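You operate a simulated robot arm through the tools that you are given. There is no shell and no other tool. Be economical: measure what you need, move in short steps, check, and stop when the job is done.

Carry out the task below with a simulated robot arm. There is one attempt and no reset: what you move stays moved.

## Task
Probe the block with the orange top and put it in the lane that the screen names.
Fine: swing the arm clear again; adjust and range knobs and the other two blocks of its row stay.
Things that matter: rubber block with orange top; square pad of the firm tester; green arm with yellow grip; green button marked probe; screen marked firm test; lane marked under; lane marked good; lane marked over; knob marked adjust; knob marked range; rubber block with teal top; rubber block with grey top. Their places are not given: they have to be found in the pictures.

It is judged by the outcome, as a careful person would: the job done as asked, and still so three seconds after it is handed in. It fails if anything else is knocked over, pushed out of place, dropped, spilled or broken.

## Robot
A 6-joint arm with a two-finger parallel gripper, fixed in place. Base frame: the origin is at the foot of the arm, x ahead of it, y to its left, z up; the work surface is at about z = 2. Units: mm, rad, N and s.
With the tool pointing down near the work surface it reaches from about 160 to 420 mm from the base axis. Its first joint turns from -1.152 to 1.152 rad. Payload 1.57 kg.
Tool frame: the origin (TCP) lies between the finger pads and is the grasp point; the fingertips stand 30 mm ahead of it; z points along the fingers, y is the line along which they close. The gripper opens to 80 mm. The fingers are 17 mm wide and 12 mm thick; the gripper's body (40 by 82 mm) begins 80 mm behind the TCP.
Orientation is that of the tool frame in the base frame, as a unit quaternion [x, y, z, w]. With the fingers straight down and closing along the base's y, the tool's x points along the base's -x, its y along +y and its z along -z.

## Interface
- The arm moves only by the tool play_rows. Its argument "increments" is one flat list of numbers, 7 for each row, row after row: the shift along the base's x, y, z in units of 50 mm (1.0 is 50 mm), then the turn, a rotation vector about the base's x, y, z in units of 6 degrees (1.0 is 6 degrees), then the gripper command, from -1 (shut) to 1 (fully open), values between in proportion. In form: [tx, ty, tz, wx, wy, wz, grip, tx, ty, tz, wx, wy, wz, grip, ...]. A call has 1 to 12 rows; each row shifts and turns the commanded pose from where the row before left it. A call with a number of a shift or a turn outside -1 to 1 is refused whole. A row lasts 0.2 s, in which the tool goes at most 50 mm and 0.15 rad; a call with a longer step from one row to the next is refused whole, and so is a gripper value outside its range. Where a pose cannot be reached the arm comes as near as it can. A force on the tool above 90 N (or 10 N above the force at the start of the call, whichever is more), or a blocked arm, ends the call early, and 0.2 s more pass. The fingers move at their own pace (about 153 mm/s each) and stop on an object; they squeeze with about 43 N. The grip force told is the motor's: it shows also when the fingers shut on nothing. Time passes only in rows, and 0.2 s behind the last, so rows that do not move let the fingers close. It gives the time, the measured TCP pose, the force on the tool (base axes), the opening and the grip force at its end, in the units of the frame above (readings bear some noise), and new pictures: "show" is both (left out), scene, wrist or none.
- Cameras (640 x 400 px; columns grow to the right, rows downward): "scene" is fixed at [60.8, -339.5, 422.3]; the picture's right is [0.70, -0.72, 0.00], its down [-0.43, -0.42, -0.80] and it looks along [0.57, 0.56, -0.60] (base axes); focal length 276 px, centre (320, 200). "wrist" rides on the gripper at [72, -7, -122] in the tool frame; the picture's right is [0.09, 1.00, 0.00], its down [-0.84, 0.08, -0.54] and it looks along [-0.54, 0.05, 0.84] (tool axes); focal length 238 px, centre (320, 200).
- pixel_to_xyz(camera, pixels): there is no depth. For up to 12 entries [column, row, z] of the newest picture of that camera ("zoom" is the newest enlarged one), the place [x, y] in the base frame at which the ray of that pixel passes the height z, good to about 3 mm. No time passes.
- enlarge(camera, box): a new picture of the part [left, top, right, bottom] of that camera's present view, enlarged. No time passes.
- close_job(): hands the job in; it is judged then, once.

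Go step by step. Measure first, check grasps and placings, and put right what went wrong. The budget is 80 turns and 170 pictures, counting those below and the enlarged ones. Unless the task says otherwise, let go and move clear before handing in, and close with one line.

The tools are called after "Request:" as name(argument=value, ...) on one line, values as JSON. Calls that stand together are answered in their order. play_rows: Moves the arm, as the interface text tells. Its arguments: {"type":"object","properties":{"increments":{"type":"array","items":{"type":"number"}},"show":{"type":"string","enum":["both","scene","wrist","none"]}},"required":["increments"]} The other tools are called the same way: pixel_to_xyz (camera, pixels) gives the place at which the rays of pixels pass given heights; enlarge (camera, box) takes an enlarged picture of a part of a camera's view; close_job () hands the job in.

At the start:

```text
t: 0.0
position: [280.3, 4.2, 203.5]
ee_rot: [0.0, 1.0, 0.001, -0.001]
force: [0.1, 0.2, 0.5]
finger_gap: 79.8
finger_force: 0.1
```

scene: 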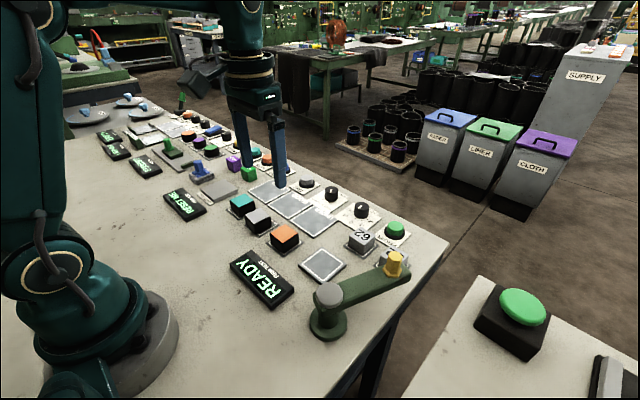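
wrist: 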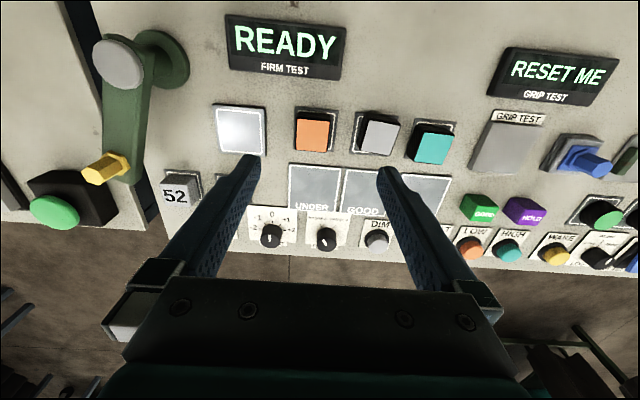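

The wrist picture shows the READY screen (285,45), the square pad (240,130), the orange block (314,128), and the green arm with its yellow grip (105,168). I'll enlarge these areas to read the labels.

Request:
enlarge(camera="wrist", box=[20, 0, 480, 288])

Request:
enlarge(camera="scene", box=[200, 150, 460, 350])

```text
1.39 times, centred on (250, 144) of wrist
```

zoom: 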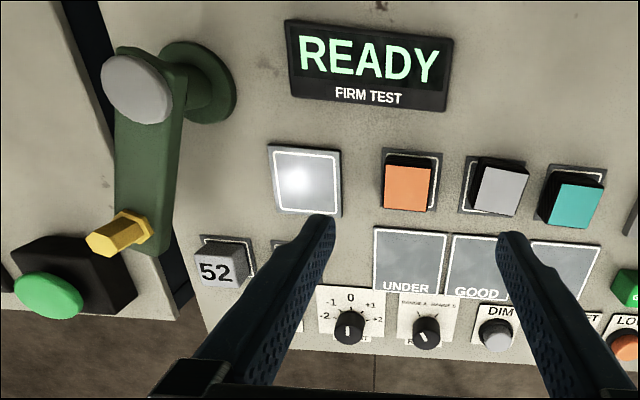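

```text
2.00 times, centred on (330, 250) of scene
```

zoom: 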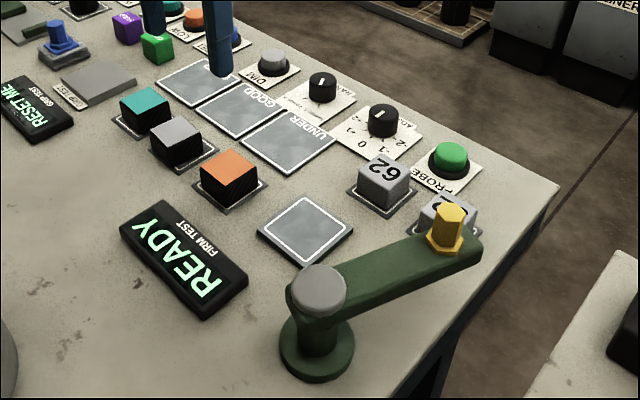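

Request:
pixel_to_xyz(camera="zoom", pixels=[[229, 171, 20], [229, 171, 30], [229, 171, 40], [305, 230, 2], [305, 230, 8], [449, 210, 60], [449, 210, 80], [319, 290, 60], [451, 152, 20], [451, 152, 30], [288, 143, 3], [238, 110, 3]])

Request:
pixel_to_xyz(camera="wrist", pixels=[[312, 135, 20], [312, 135, 30], [312, 135, 40], [241, 130, 2], [241, 130, 8], [96, 174, 60], [96, 174, 80], [117, 63, 60], [117, 63, 80], [315, 188, 3], [368, 190, 3], [425, 190, 3]])

```text
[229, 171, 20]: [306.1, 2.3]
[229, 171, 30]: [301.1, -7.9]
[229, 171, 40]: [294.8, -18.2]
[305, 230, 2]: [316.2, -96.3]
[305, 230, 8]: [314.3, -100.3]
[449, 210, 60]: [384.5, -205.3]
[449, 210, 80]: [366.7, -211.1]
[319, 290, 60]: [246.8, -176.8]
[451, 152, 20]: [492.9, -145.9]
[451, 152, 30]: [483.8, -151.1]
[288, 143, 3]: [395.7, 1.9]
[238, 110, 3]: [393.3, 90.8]
```

```text
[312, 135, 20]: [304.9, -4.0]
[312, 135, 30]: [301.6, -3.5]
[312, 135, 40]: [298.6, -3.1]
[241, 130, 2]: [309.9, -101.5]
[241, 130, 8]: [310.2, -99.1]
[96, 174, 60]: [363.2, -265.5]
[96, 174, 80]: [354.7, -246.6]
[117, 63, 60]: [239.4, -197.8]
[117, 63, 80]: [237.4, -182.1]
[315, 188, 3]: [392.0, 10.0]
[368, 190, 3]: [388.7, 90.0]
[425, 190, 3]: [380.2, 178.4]
```

Combining both cameras, the orange top is at about (302,-4,27), the pad at (313,-99) and the grip top at about (341,-220,110). The probe button is far out, near x≈485. I'll move toward -y for a better view of it and the green arm.

Request:
play_rows(increments=[0, -0.7, 0.3, 0, 0, 0, 1, 0, -0.7, 0.3, 0, 0, 0, 1, 0, -0.7, 0.3, 0, 0, 0, 1])

```text
t: 0.8
position: [278.5, -100.3, 252.0]
ee_rot: [0.0, 1.0, 0.0, 0.0]
force: [1.6, 0.7, 0.1]
finger_gap: 79.8
finger_force: 0.0
```

scene: 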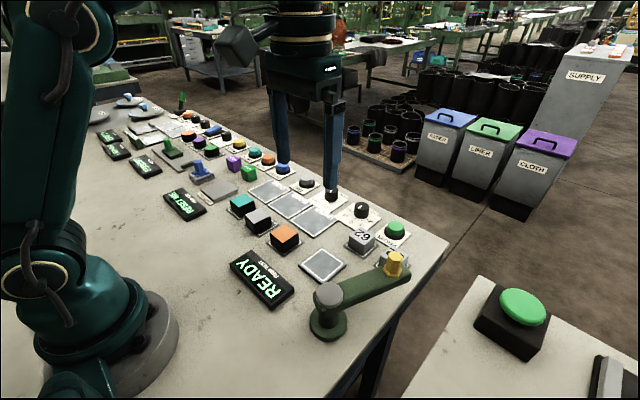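
wrist: 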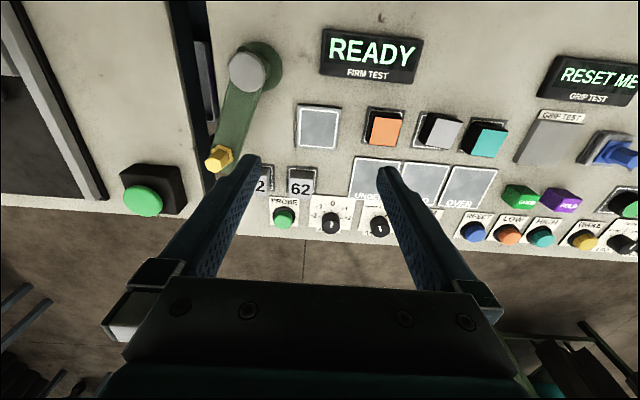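

Request:
enlarge(camera="wrist", box=[190, 20, 510, 250])

Request:
enlarge(camera="scene", box=[290, 190, 450, 350])

Request:
pixel_to_xyz(camera="wrist", pixels=[[318, 128, 3], [386, 131, 27], [213, 165, 90], [213, 165, 110], [246, 72, 70], [246, 72, 90], [284, 215, 20], [284, 215, 30], [380, 178, 3], [425, 183, 3], [468, 187, 3]])

```text
1.74 times, centred on (350, 135) of wrist
```

zoom: 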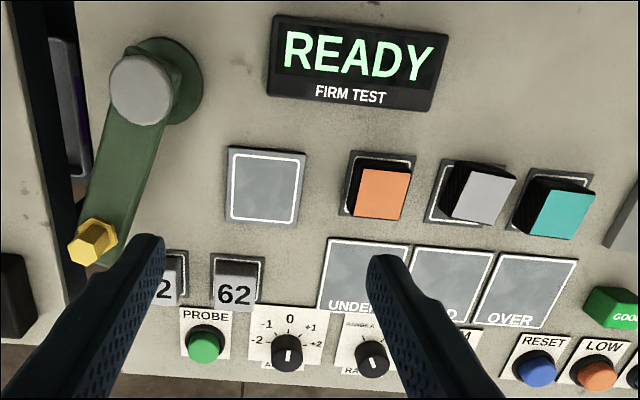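

```text
2.50 times, centred on (370, 270) of scene
```

zoom: 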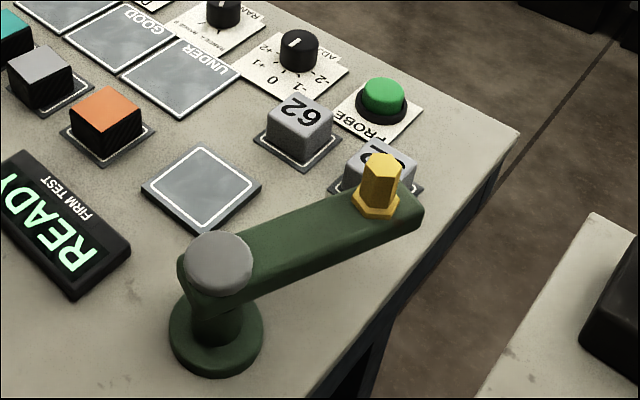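

```text
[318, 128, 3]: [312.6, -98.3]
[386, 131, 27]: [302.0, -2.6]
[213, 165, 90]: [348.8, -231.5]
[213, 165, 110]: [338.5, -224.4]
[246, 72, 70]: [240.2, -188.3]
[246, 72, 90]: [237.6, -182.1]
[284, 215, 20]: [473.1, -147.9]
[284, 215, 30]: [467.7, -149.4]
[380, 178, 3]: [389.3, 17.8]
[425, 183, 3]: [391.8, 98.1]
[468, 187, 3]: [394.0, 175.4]
```

Request:
pixel_to_xyz(camera="zoom", pixels=[[109, 86, 27], [141, 108, 27], [101, 130, 27], [71, 107, 27], [201, 144, 4], [262, 185, 4], [201, 235, 4], [141, 187, 4], [385, 95, 20], [385, 95, 30], [379, 163, 110], [220, 260, 85]])

Request:
enlarge(camera="wrist", box=[340, 80, 500, 200])

```text
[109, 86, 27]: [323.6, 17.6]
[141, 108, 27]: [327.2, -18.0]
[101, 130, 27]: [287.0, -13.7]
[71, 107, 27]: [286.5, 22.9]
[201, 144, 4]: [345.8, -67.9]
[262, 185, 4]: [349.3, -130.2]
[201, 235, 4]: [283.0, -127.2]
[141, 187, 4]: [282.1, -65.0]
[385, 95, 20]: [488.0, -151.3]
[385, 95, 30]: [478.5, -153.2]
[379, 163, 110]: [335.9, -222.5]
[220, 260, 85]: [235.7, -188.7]
```

```text
3.33 times, centred on (420, 140) of wrist
```

zoom: 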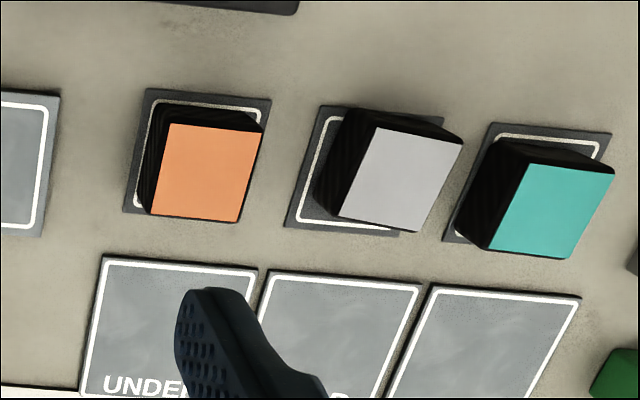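

The orange block is about 37 mm square, centred near (303,-3) with its top at z≈30 and yaw about 0. I'll go above it with the gripper partly open, because the grey block is close.

Request:
play_rows(increments=[0.24, 0.65, -0.6, 0, 0, 0, 0.4, 0.24, 0.65, -0.6, 0, 0, 0, 0.4, 0, 0.65, -0.7, 0, 0, 0, 0.4, 0, 0, -0.7, 0, 0, 0, 0.4, 0, 0, -0.4, 0, 0, 0, 0.4, 0, 0, 0, 0, 0, 0, 0.4])

```text
t: 2.2
position: [305.2, -3.5, 100.6]
ee_rot: [0.0, 1.0, 0.0, 0.0]
force: [-0.6, 0.2, 0.3]
finger_gap: 56.1
finger_force: 0.1
```

scene: 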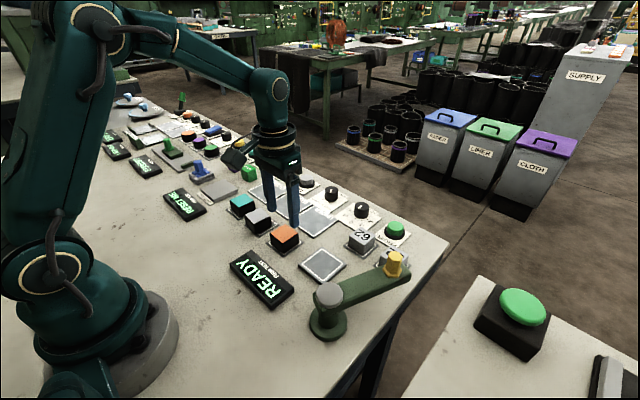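
wrist: 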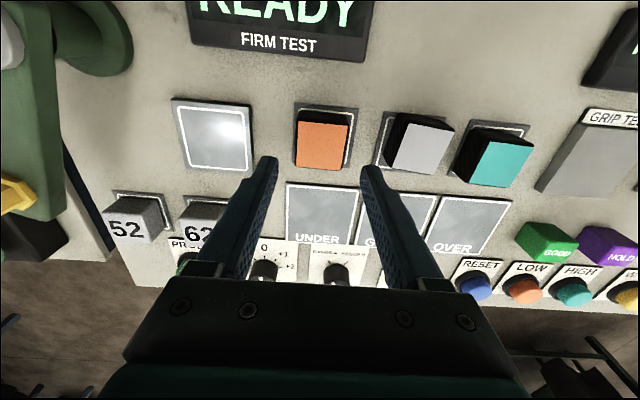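

Request:
pixel_to_xyz(camera="wrist", pixels=[[321, 139, 27], [321, 139, 32], [420, 148, 27], [298, 122, 30], [347, 123, 30], [212, 138, 4]])

Request:
pixel_to_xyz(camera="scene", pixels=[[285, 234, 27], [285, 234, 32]])

```text
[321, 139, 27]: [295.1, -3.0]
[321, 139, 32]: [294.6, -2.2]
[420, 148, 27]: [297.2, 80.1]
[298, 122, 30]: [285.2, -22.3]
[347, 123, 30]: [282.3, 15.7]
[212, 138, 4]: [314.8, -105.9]
```

```text
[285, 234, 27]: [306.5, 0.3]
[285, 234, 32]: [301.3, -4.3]
```

Estimates put the orange centre at x≈300, y≈-3. I'll descend and grip.

Request:
play_rows(increments=[-0.08, 0.01, -0.4, 0, 0, 0, 0.4, 0, 0, -0.4, 0, 0, 0, 0.4, 0, 0, -0.42, 0, 0, 0, 0.4, 0, 0, 0, 0, 0, 0, 0.4])

```text
t: 3.2
position: [299.2, -4.2, 37.4]
ee_rot: [0.0, 1.0, 0.0, -0.001]
force: [0.5, -0.8, -0.5]
finger_gap: 56.0
finger_force: 0.1
```

scene: 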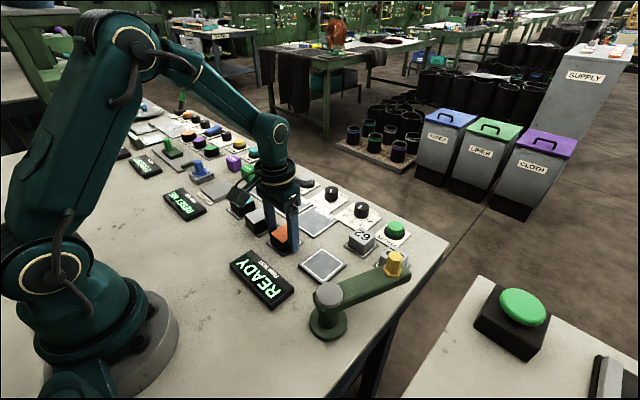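
wrist: 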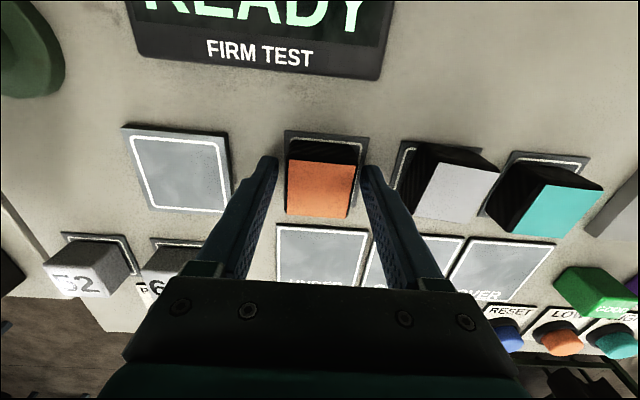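

Request:
pixel_to_xyz(camera="wrist", pixels=[[321, 190, 30], [321, 190, 36], [286, 165, 32], [356, 165, 32], [350, 217, 32], [175, 172, 4]])

Request:
enlarge(camera="scene", box=[230, 170, 350, 270])

```text
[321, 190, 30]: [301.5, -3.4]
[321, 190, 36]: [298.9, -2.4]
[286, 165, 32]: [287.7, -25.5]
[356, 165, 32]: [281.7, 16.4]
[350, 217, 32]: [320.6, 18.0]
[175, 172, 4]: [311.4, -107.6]
```

```text
4.00 times, centred on (290, 220) of scene
```

zoom: 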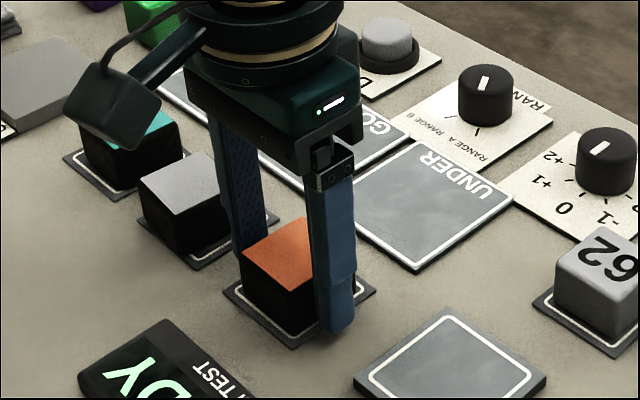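

The fingers straddle the block with clearance on both sides. I'll close, then lift.

Request:
play_rows(increments=[0, 0, 0, 0, 0, 0, -1, 0, 0, 0, 0, 0, 0, -1, 0, 0, 0, 0, 0, 0, -1, 0, 0, 0.4, 0, 0, 0, -1, 0, 0, 0.6, 0, 0, 0, -1, 0, 0, 0, 0, 0, 0, -1])

```text
t: 4.6
position: [298.8, -5.0, 88.2]
ee_rot: [0.0, 1.0, 0.0, 0.0]
force: [1.0, 0.3, -0.7]
finger_gap: 43.1
finger_force: 43.2
```

scene: 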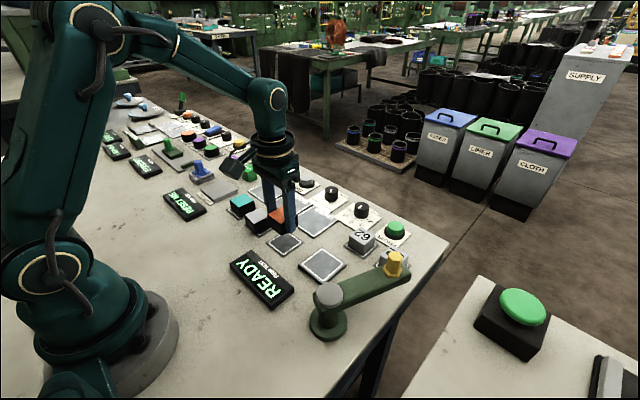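
wrist: 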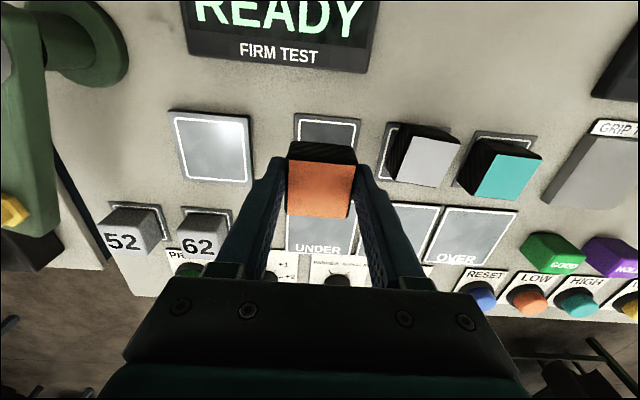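

The block is held (gap 43 mm). I'll measure the pad relative to the now-empty orange plate.

Request:
enlarge(camera="scene", box=[250, 200, 370, 300])

Request:
enlarge(camera="wrist", box=[140, 80, 380, 230])

```text
4.00 times, centred on (310, 250) of scene
```

zoom: 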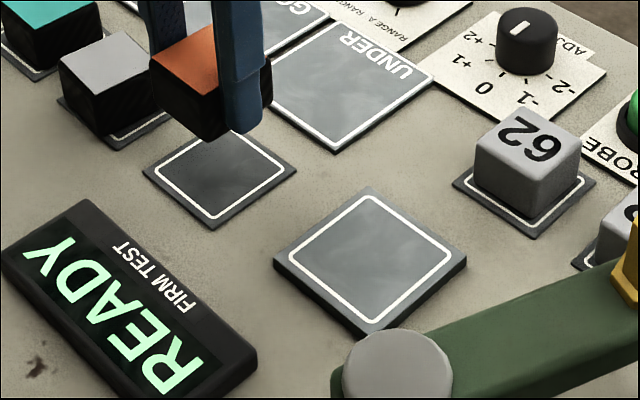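

```text
2.67 times, centred on (260, 155) of wrist
```

zoom: 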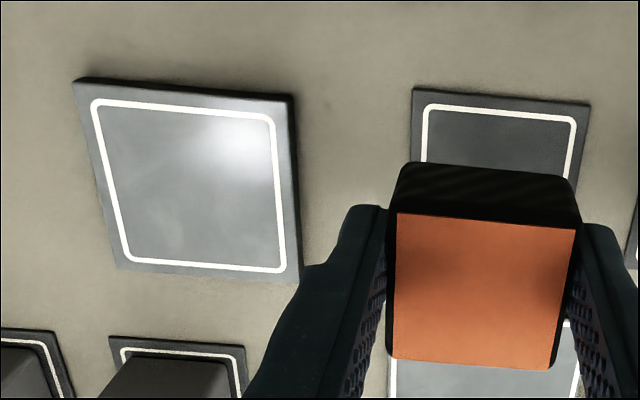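

Request:
pixel_to_xyz(camera="scene", pixels=[[322.5, 263.7, 4], [322.5, 263.7, 10], [284.7, 243.5, 3]])

Request:
pixel_to_xyz(camera="wrist", pixels=[[212, 148.5, 4], [212, 148.5, 10], [327.6, 115.6, 3], [209, 113, 8], [251, 182, 8], [168, 110, 8]])

```text
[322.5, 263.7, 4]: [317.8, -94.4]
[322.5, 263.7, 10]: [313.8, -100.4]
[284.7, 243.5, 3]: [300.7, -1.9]
```

```text
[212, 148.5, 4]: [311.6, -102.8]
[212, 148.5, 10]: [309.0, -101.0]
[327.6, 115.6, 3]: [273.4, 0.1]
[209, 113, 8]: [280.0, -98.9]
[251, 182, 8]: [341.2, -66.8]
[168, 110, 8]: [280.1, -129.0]
```

Pad centre is ≈(312,-100) with its top about 5 mm above the plate. I'll carry the block above it.

Request:
play_rows(increments=[0, -0.6, 0, 0, 0, 0, -1, 0.12, -0.65, 0, 0, 0, 0, -1, 0.12, -0.65, -0.2, 0, 0, 0, -1, 0, 0, -0.3, 0, 0, 0, -1, 0, 0, 0, 0, 0, 0, -1])

```text
t: 5.8
position: [312.3, -97.2, 65.3]
ee_rot: [-0.001, 1.0, -0.001, 0.0]
force: [-0.1, 0.2, -0.6]
finger_gap: 43.1
finger_force: 42.9
```

scene: 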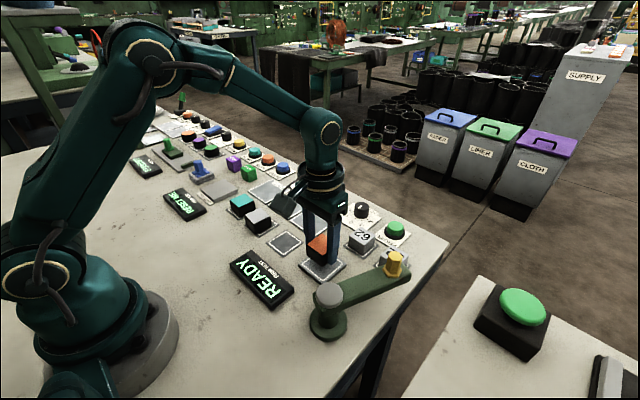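
wrist: 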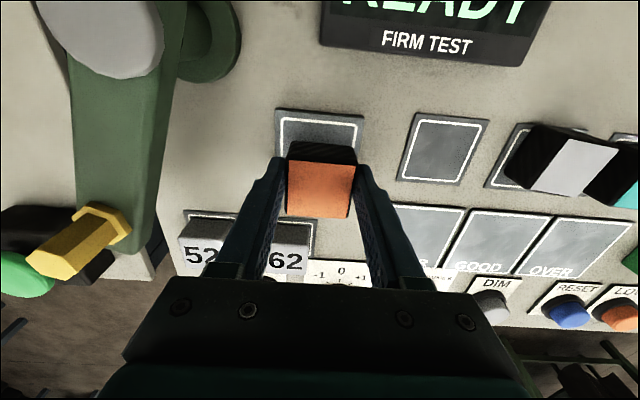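

The block is well centred on the pad in y. I'll lower it in small steps, watching force.

Request:
play_rows(increments=[0, 0, -0.2, 0, 0, 0, -1, 0, 0, -0.16, 0, 0, 0, -1, 0, 0, 0, 0, 0, 0, -1])

```text
t: 6.6
position: [312.5, -96.1, 45.2]
ee_rot: [0.001, 1.0, 0.0, 0.0]
force: [0.5, 0.4, -1.4]
finger_gap: 43.2
finger_force: 42.9
```

scene: 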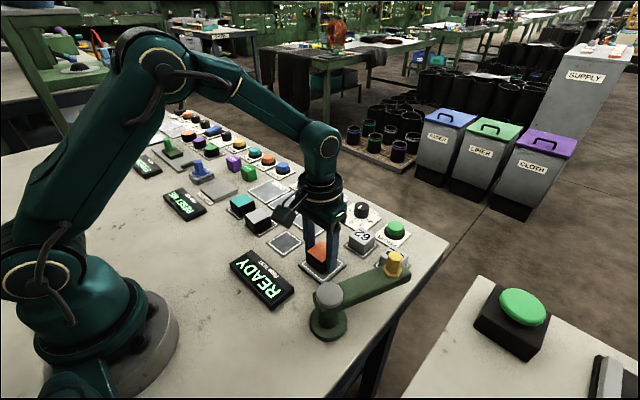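
wrist: 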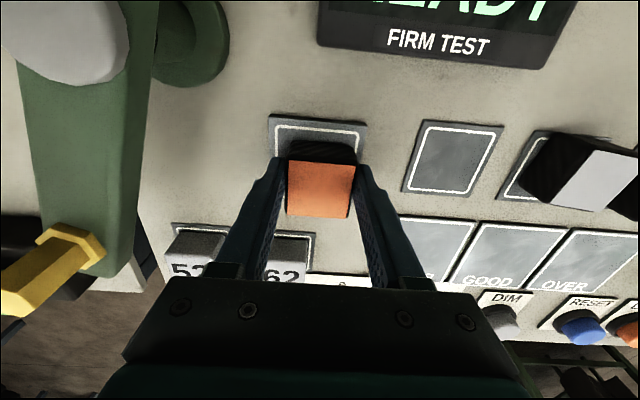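

Request:
play_rows(increments=[0, -0.04, -0.06, 0, 0, 0, -1, 0, 0, 0, 0, 0, 0, -1], show="none")

Request:
enlarge(camera="scene", box=[270, 200, 390, 300])

```text
t: 7.2
position: [312.9, -96.5, 43.2]
ee_rot: [0.0, 1.0, 0.002, 0.001]
force: [-15.8, 27.1, 61.6]
finger_gap: 42.5
finger_force: 43.0
```

```text
4.00 times, centred on (330, 250) of scene
```

zoom: 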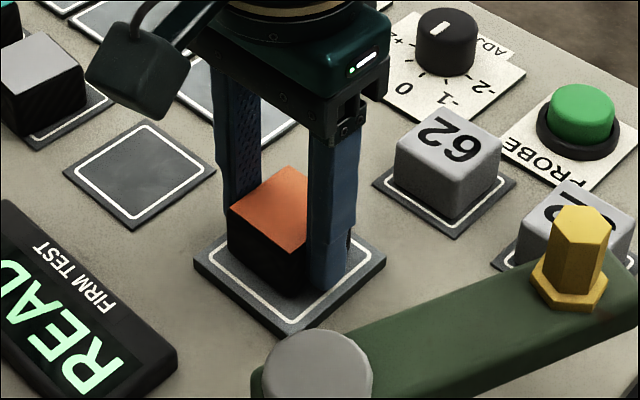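

Contact is made (61 N upward), so the block sits on the pad. I'll ease off, release and rise.

Request:
play_rows(increments=[0, 0, 0.03, 0, 0, 0, -1, 0, 0, 0, 0, 0, 0, 0.4, 0, 0, 0, 0, 0, 0, 0.4, 0, 0, 0.6, 0, 0, 0, 0.4, 0, 0, 0.8, 0, 0, 0, 0.4, 0, 0, 0.9, 0, 0, 0, 0.4, 0, 0, 0.9, 0, 0, 0, 0.4, 0, 0, 0, 0, 0, 0, 0.4])

```text
t: 9.0
position: [313.3, -100.1, 204.4]
ee_rot: [0.0, 1.0, 0.0, 0.001]
force: [-0.6, -0.7, -0.3]
finger_gap: 56.0
finger_force: 0.1
```

scene: 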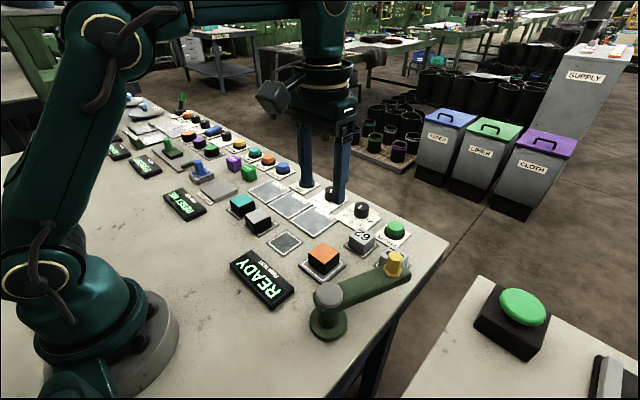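
wrist: 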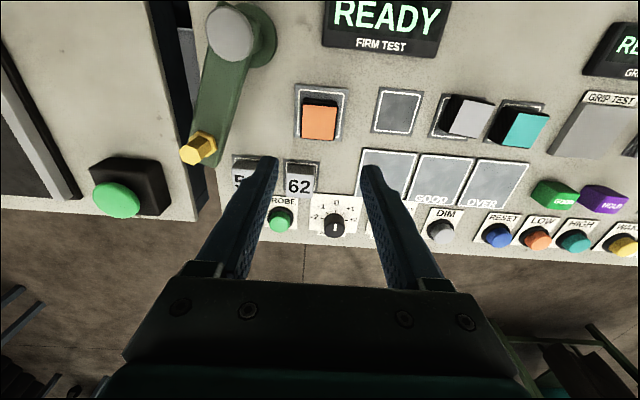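

The orange block sits square on the pad. Next I'll go above the yellow grip, yawed about -20° so the fingers straddle it along its swing direction.

Request:
play_rows(increments=[0.1, -0.6, 0, 0, 0, -0.85, 0.4, 0.1, -0.6, -0.2, 0, 0, -0.85, 0.4, 0.15, -0.6, -0.2, 0, 0, -0.85, 0.4, 0.15, -0.64, -0.2, 0, 0, -0.85, 0.4, 0, 0, 0, 0, 0, 0, 0.4])

```text
t: 10.2
position: [321.5, -213.8, 166.0]
ee_rot: [0.178, 0.984, 0.0, 0.0]
force: [0.1, -0.1, 0.3]
finger_gap: 55.8
finger_force: 0.1
out of reach, approached as far as the arm can: row 3, 4
```

scene: 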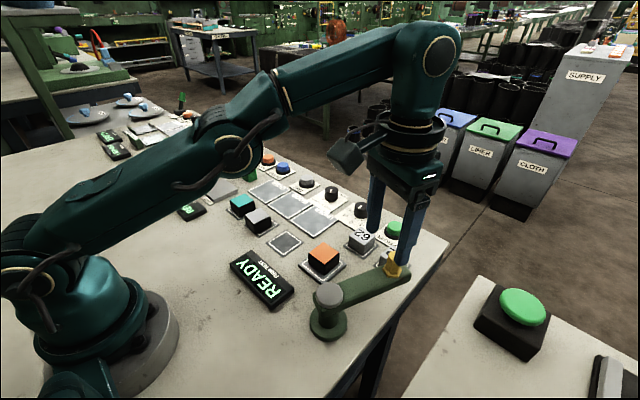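
wrist: 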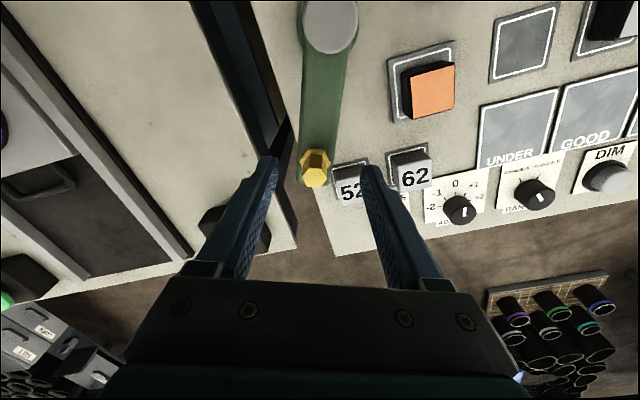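

Request:
pixel_to_xyz(camera="wrist", pixels=[[314, 178, 100], [314, 178, 110], [327, 25, 85], [427, 90, 38]])

Request:
enlarge(camera="wrist", box=[240, 0, 480, 220])

Request:
enlarge(camera="scene", box=[300, 150, 460, 350])

```text
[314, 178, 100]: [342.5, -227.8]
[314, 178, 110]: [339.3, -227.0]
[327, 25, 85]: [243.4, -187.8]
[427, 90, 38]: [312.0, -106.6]
```

```text
1.82 times, centred on (360, 110) of wrist
```

zoom: 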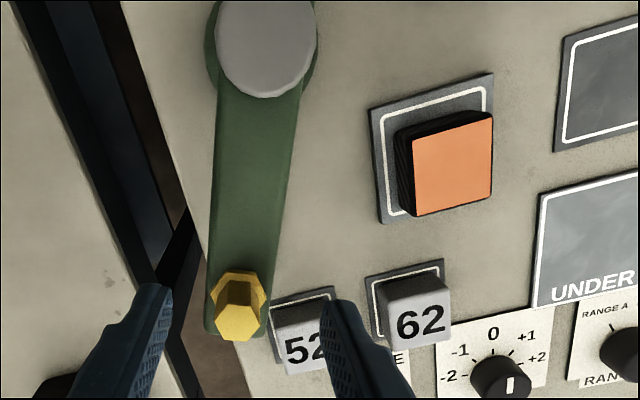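

```text
2.00 times, centred on (380, 250) of scene
```

zoom: 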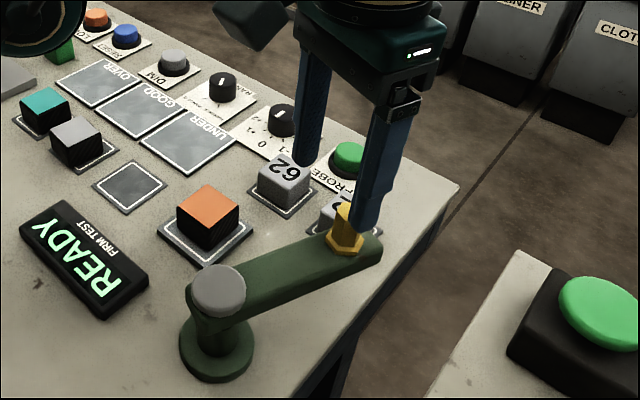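

Request:
play_rows(increments=[0, 0, -0.3, 0, 0, 0, 0.4, 0, 0, 0, 0, 0, 0, 0.4], show="none")

```text
t: 10.8
position: [322.2, -214.4, 148.8]
ee_rot: [0.177, 0.984, 0.0, 0.0]
force: [0.6, -0.2, 0.6]
finger_gap: 56.2
finger_force: 0.1
```

Request:
play_rows(increments=[0.14, -0.09, -0.2, 0, 0, 0, 0.4, 0.14, -0.09, -0.1, 0, 0, 0, 0.4, 0, 0, 0, 0, 0, 0, 0.4])

```text
t: 11.6
position: [331.0, -221.9, 133.0]
ee_rot: [0.177, 0.984, -0.001, -0.001]
force: [0.3, -0.5, 0.8]
finger_gap: 55.7
finger_force: 0.0
out of reach, approached as far as the arm can: row 2
```

scene: 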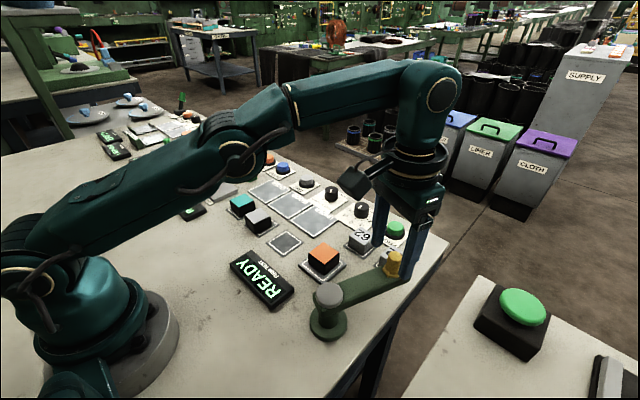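
wrist: 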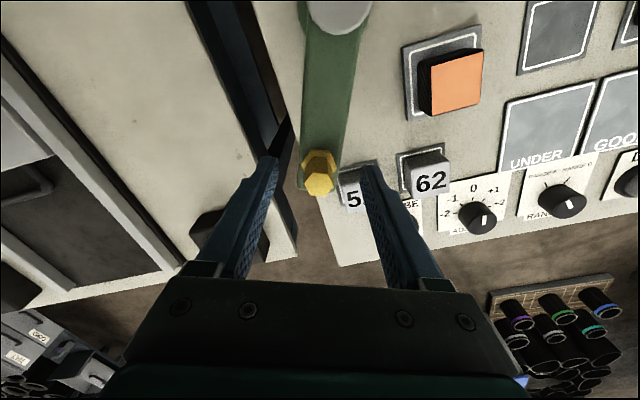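

The hex top (320,182) is between the fingers and only about 6 mm outward. I'll lower to z≈121.

Request:
play_rows(increments=[0.05, -0.03, -0.12, 0, 0, 0, 0.4, 0.03, -0.02, -0.12, 0, 0, 0, 0.4, 0, 0, 0, 0, 0, 0, 0.4])

Request:
enlarge(camera="scene", box=[320, 170, 460, 310])

Request:
enlarge(camera="wrist", box=[220, 100, 420, 240])

```text
t: 12.4
position: [336.0, -223.0, 119.8]
ee_rot: [0.176, 0.984, -0.001, 0.0]
force: [0.5, 0.4, 0.2]
finger_gap: 55.7
finger_force: 0.1
```

scene: 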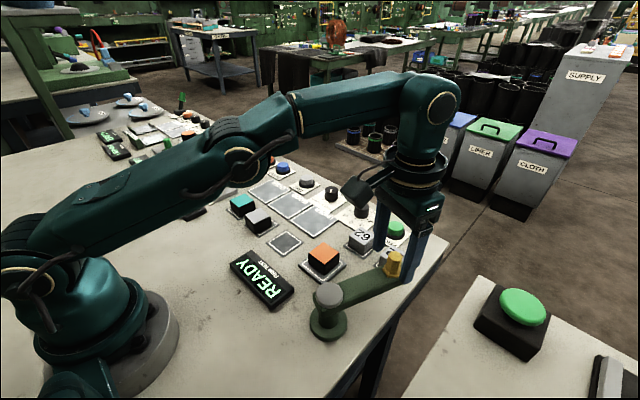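
wrist: 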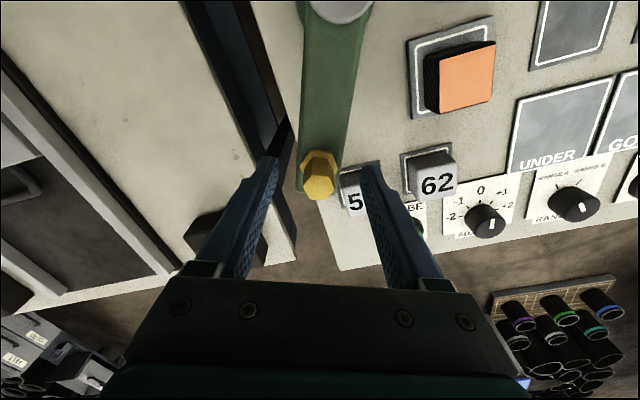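

```text
2.86 times, centred on (390, 240) of scene
```

zoom: 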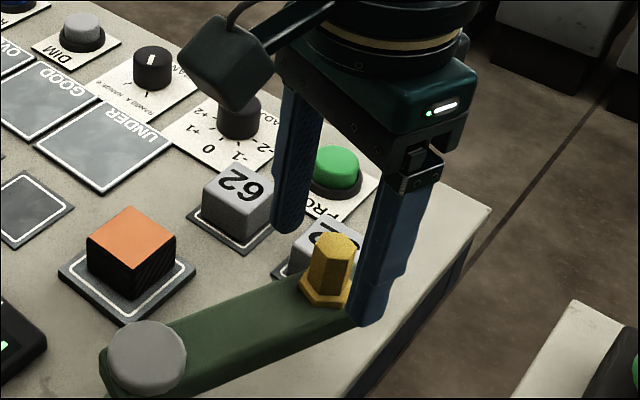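

```text
2.86 times, centred on (320, 170) of wrist
```

zoom: 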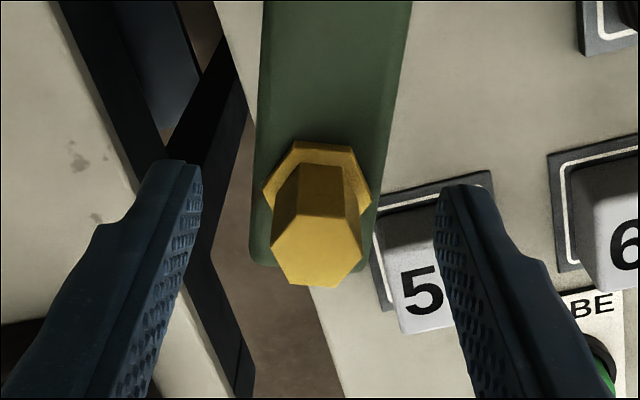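

The fingers straddle the hex properly. I'll narrow the gap to about 30 mm and start swinging along the arc around the pivot (≈239,-186), turning the tool with it.

Request:
play_rows(increments=[0, 0, 0, 0, 0, 0, -0.25, 0, 0, 0, 0, 0, 0, -0.25, 0.062, 0.194, 0, 0, 0, 0.933, -0.25, 0.044, 0.198, 0, 0, 0, 0.933, -0.25, 0.024, 0.202, 0, 0, 0, 0.933, -0.25, 0.006, 0.202, 0, 0, 0, 0.933, -0.25, 0, 0, 0, 0, 0, 0, -0.25])

```text
t: 14.0
position: [345.0, -184.5, 119.8]
ee_rot: [-0.018, 1.0, -0.001, 0.0]
force: [1.0, -0.6, -1.0]
finger_gap: 30.4
finger_force: 0.3
```

scene: 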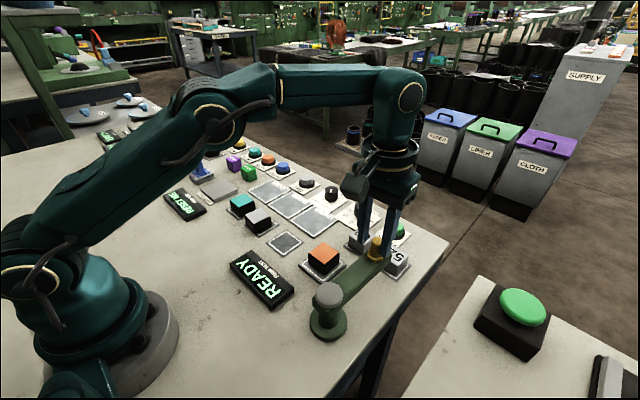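
wrist: 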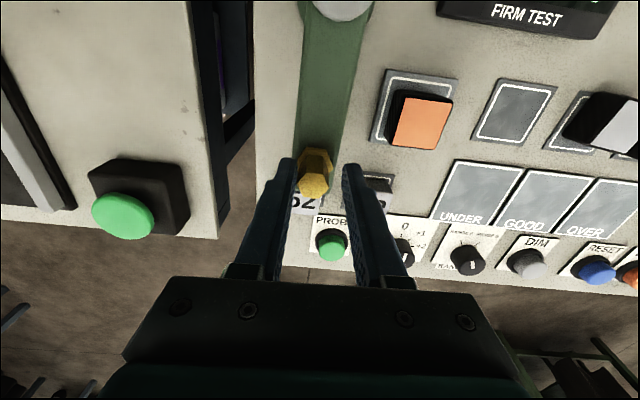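

The arm swings freely with almost no force. I'll continue the arc.

Request:
play_rows(increments=[-0.016, 0.204, 0, 0, 0, 0.933, -0.25, -0.034, 0.2, 0, 0, 0, 0.933, -0.25, -0.056, 0.196, 0, 0, 0, 0.933, -0.25, -0.072, 0.188, 0, 0, 0, 0.933, -0.25, 0, 0, 0, 0, 0, 0, -0.25])

Request:
enlarge(camera="scene", box=[270, 190, 430, 350])

```text
t: 15.2
position: [334.6, -142.4, 121.7]
ee_rot: [-0.212, 0.977, -0.001, 0.0]
force: [0.4, -0.3, -0.7]
finger_gap: 30.1
finger_force: 0.3
```

scene: 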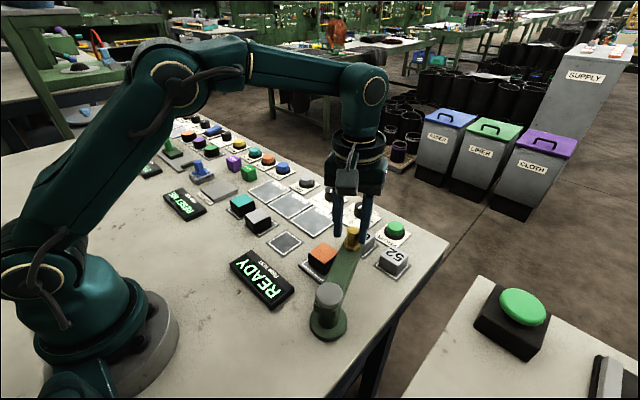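
wrist: 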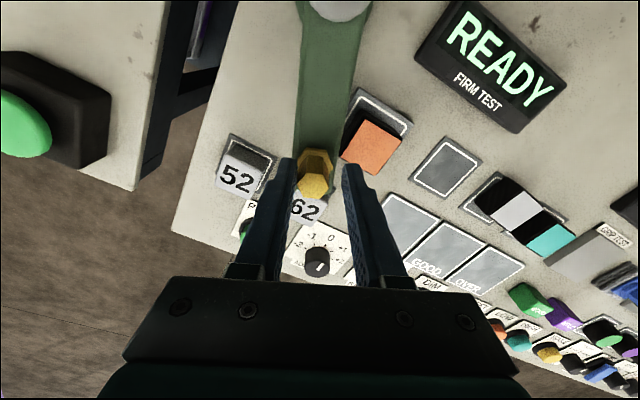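

```text
2.50 times, centred on (350, 270) of scene
```

zoom: 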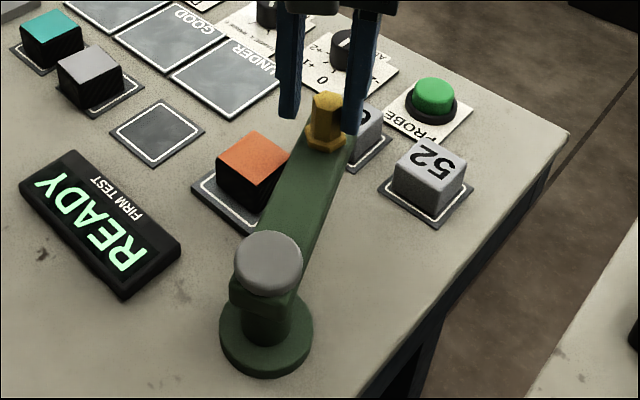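

Still clear of the block. I'll continue the last part of the arc.

Request:
play_rows(increments=[-0.092, 0.182, 0, 0, 0, 0.933, -0.25, -0.108, 0.172, 0, 0, 0, 0.933, -0.25, -0.126, 0.16, 0, 0, 0, 0.933, -0.25, -0.138, 0.148, 0, 0, 0, 0.933, -0.25, 0, 0, 0, 0, 0, 0, -0.25])

Request:
enlarge(camera="scene", box=[230, 190, 390, 350])

```text
t: 16.4
position: [309.0, -111.9, 120.5]
ee_rot: [-0.398, 0.917, 0.001, -0.001]
force: [0.1, -0.1, -0.5]
finger_gap: 30.3
finger_force: 0.0
```

scene: 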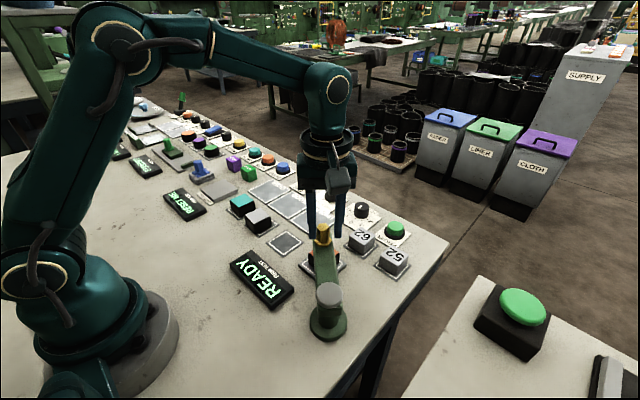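
wrist: 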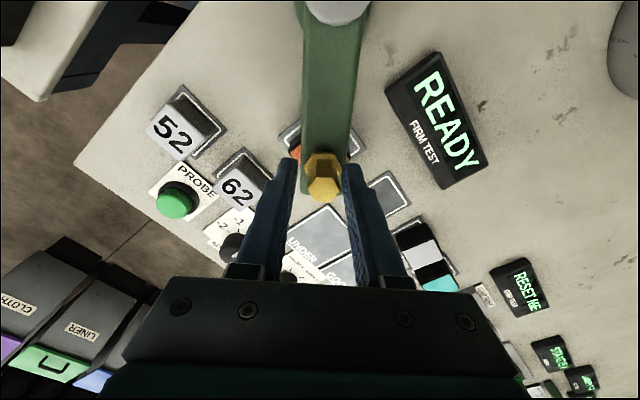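

```text
2.50 times, centred on (310, 270) of scene
```

zoom: 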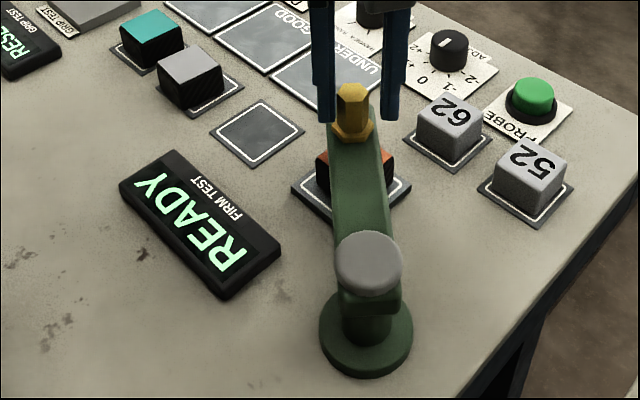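

Request:
enlarge(camera="wrist", box=[240, 60, 400, 220])

```text
2.50 times, centred on (320, 140) of wrist
```

zoom: 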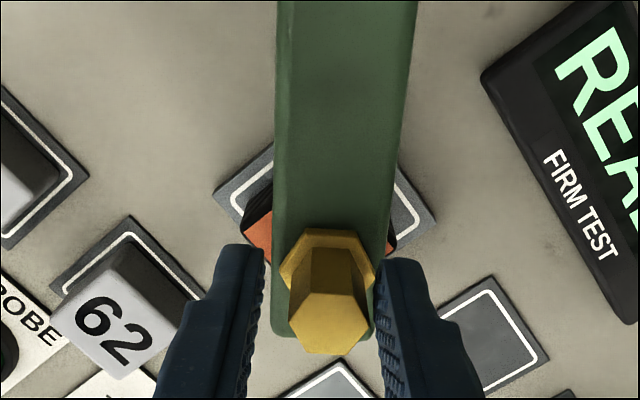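

The arm is over the block with the hex within ~1.5 mm of the pad centre, and the fingers are free. I'll rise straight up, then yaw so the camera goes to the -y side and close the fingers to press PROBE.

Request:
play_rows(increments=[0, 0, 0.5, 0, 0, 0, -0.25, 0, 0, 0.8, 0, 0, 0, -0.25, 0, 0, 0, 0, 0, 0.883, -0.5, 0, 0, 0, 0, 0, 0.883, -1, 0, 0, 0, 0, 0, 0.883, -1, 0, 0, 0, 0, 0, 0.883, -1, 0, 0, 0, 0, 0, 0.883, -1])

Request:
enlarge(camera="scene", box=[230, 190, 430, 350])

```text
t: 18.0
position: [312.0, -111.5, 185.4]
ee_rot: [-0.597, 0.802, 0.0, 0.0]
force: [-0.2, -0.3, -0.1]
finger_gap: 0.2
finger_force: 21.5
```

scene: 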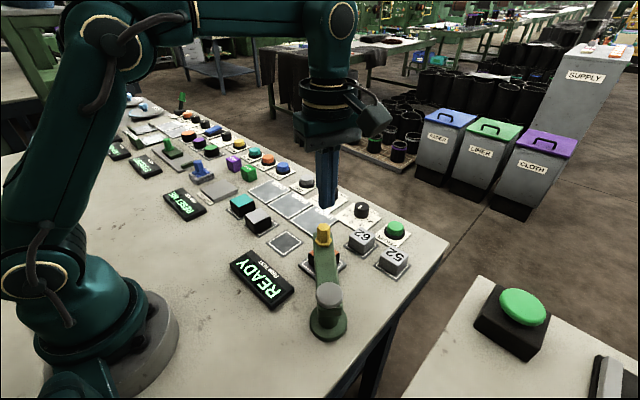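
wrist: 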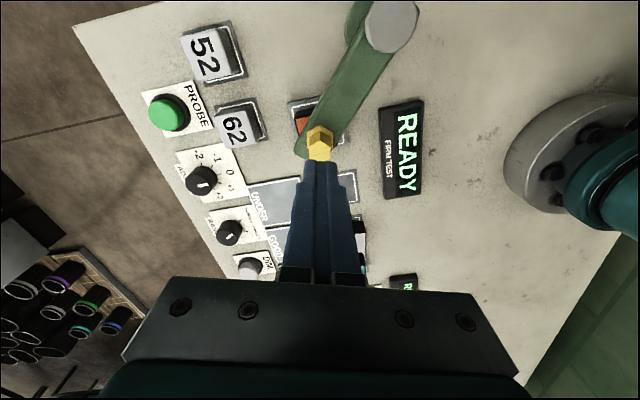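

```text
2.50 times, centred on (330, 270) of scene
```

zoom: 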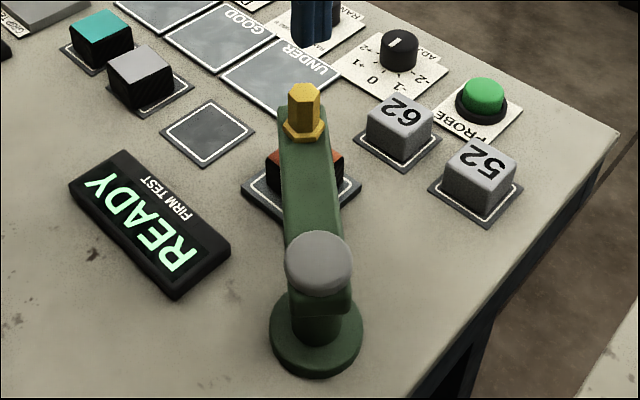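

Hex unchanged at (323,234). I'll triangulate the PROBE button again from both views.

Request:
pixel_to_xyz(camera="zoom", pixels=[[484, 91, 20], [484, 91, 30], [484, 91, 40], [400, 104, 30]])

Request:
pixel_to_xyz(camera="wrist", pixels=[[164, 115, 20], [164, 115, 30], [164, 115, 40], [235, 130, 30]])

```text
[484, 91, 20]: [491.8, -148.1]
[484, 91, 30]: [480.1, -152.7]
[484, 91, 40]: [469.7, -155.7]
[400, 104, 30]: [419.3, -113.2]
```

```text
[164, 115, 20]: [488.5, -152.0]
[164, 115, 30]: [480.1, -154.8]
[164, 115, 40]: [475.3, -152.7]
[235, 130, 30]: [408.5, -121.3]
```

PROBE top is at (480,-153,30), about 504 mm out, so I'll tilt the fingers outward by ~28° and approach above it.

Request:
play_rows(increments=[0.5, -0.12, 0, -0.243, -0.762, 0, -1, 0.52, -0.125, -0.376, -0.235, -0.737, 0, -1, 0.52, -0.125, -0.376, -0.235, -0.737, 0, -1, 0.52, -0.125, -0.376, -0.235, -0.737, 0, -1, 0.52, -0.125, -0.376, -0.235, -0.737, 0, -1, 0.52, -0.125, -0.376, -0.235, -0.737, 0, -1, 0, 0, 0, 0, 0, 0, -1])

```text
t: 19.6
position: [465.1, -147.6, 93.4]
ee_rot: [-0.58, 0.778, -0.198, 0.142]
force: [-0.2, -0.4, -0.4]
finger_gap: 0.0
finger_force: 20.9
```

scene: 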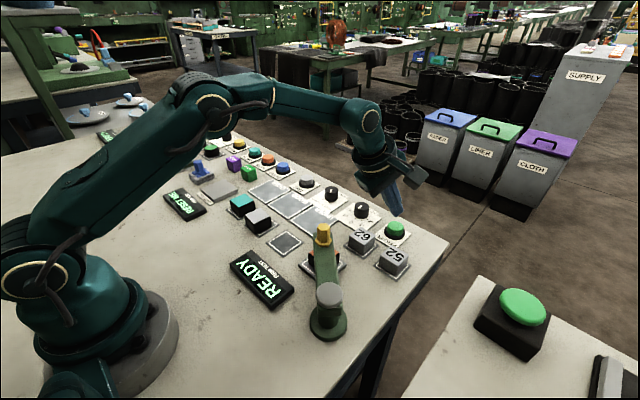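
wrist: 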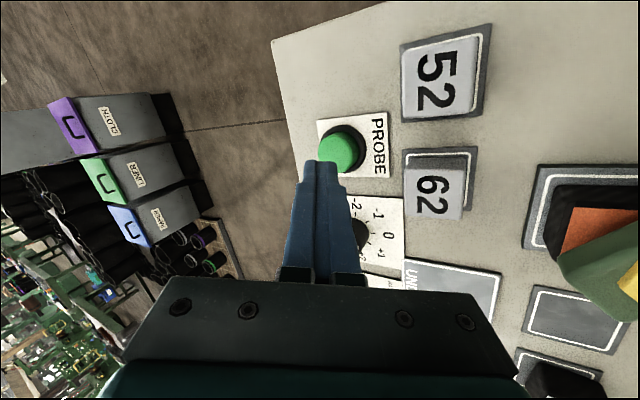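

The pose was reached. I'll check the button's position from this closer view.

Request:
enlarge(camera="wrist", box=[260, 100, 420, 200])

Request:
pixel_to_xyz(camera="wrist", pixels=[[338, 150, 20], [338, 150, 30], [338, 150, 35]])

Request:
enlarge(camera="scene", box=[340, 170, 440, 270])

```text
4.00 times, centred on (340, 150) of wrist
```

zoom: 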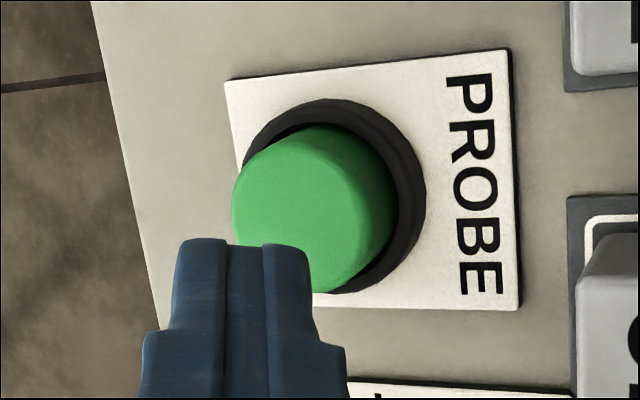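

```text
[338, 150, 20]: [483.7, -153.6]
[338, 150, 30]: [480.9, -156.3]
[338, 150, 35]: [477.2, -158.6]
```

```text
4.00 times, centred on (390, 220) of scene
```

zoom: 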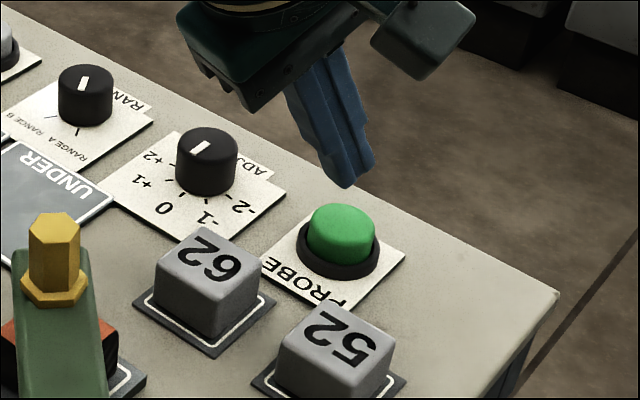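

Tip is at ≈(478,-152,67), almost above the button at (479,-155). I'll press down with a slight -y shift.

Request:
play_rows(increments=[0, -0.06, -0.3, 0, 0, 0, -1, 0, 0, -0.3, 0, 0, 0, -1, 0, 0, -0.1, 0, 0, 0, -1, 0, 0, -0.06, 0, 0, 0, -1])

Request:
enlarge(camera="scene", box=[210, 170, 450, 340])

```text
t: 20.6
position: [466.1, -152.0, 55.4]
ee_rot: [-0.58, 0.778, -0.197, 0.141]
force: [-0.7, -0.9, 1.1]
finger_gap: 0.0
finger_force: 21.3
```

scene: 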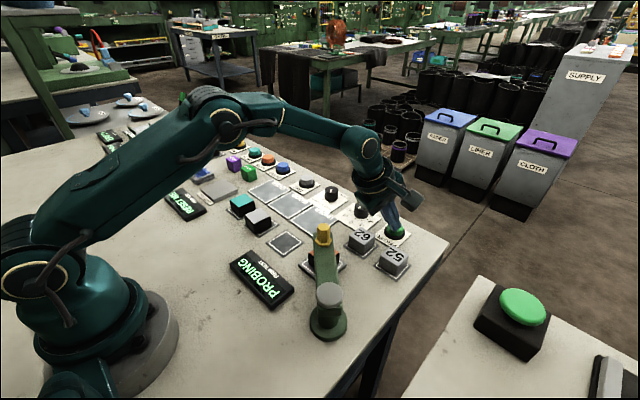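
wrist: 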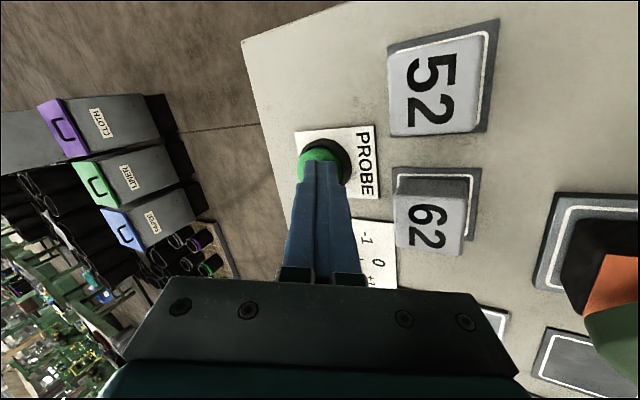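

```text
2.35 times, centred on (330, 255) of scene
```

zoom: 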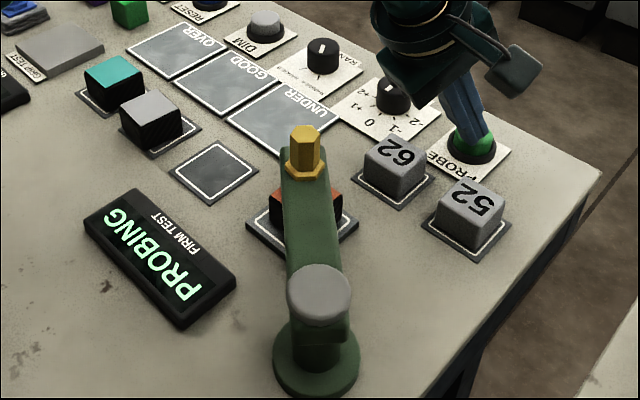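

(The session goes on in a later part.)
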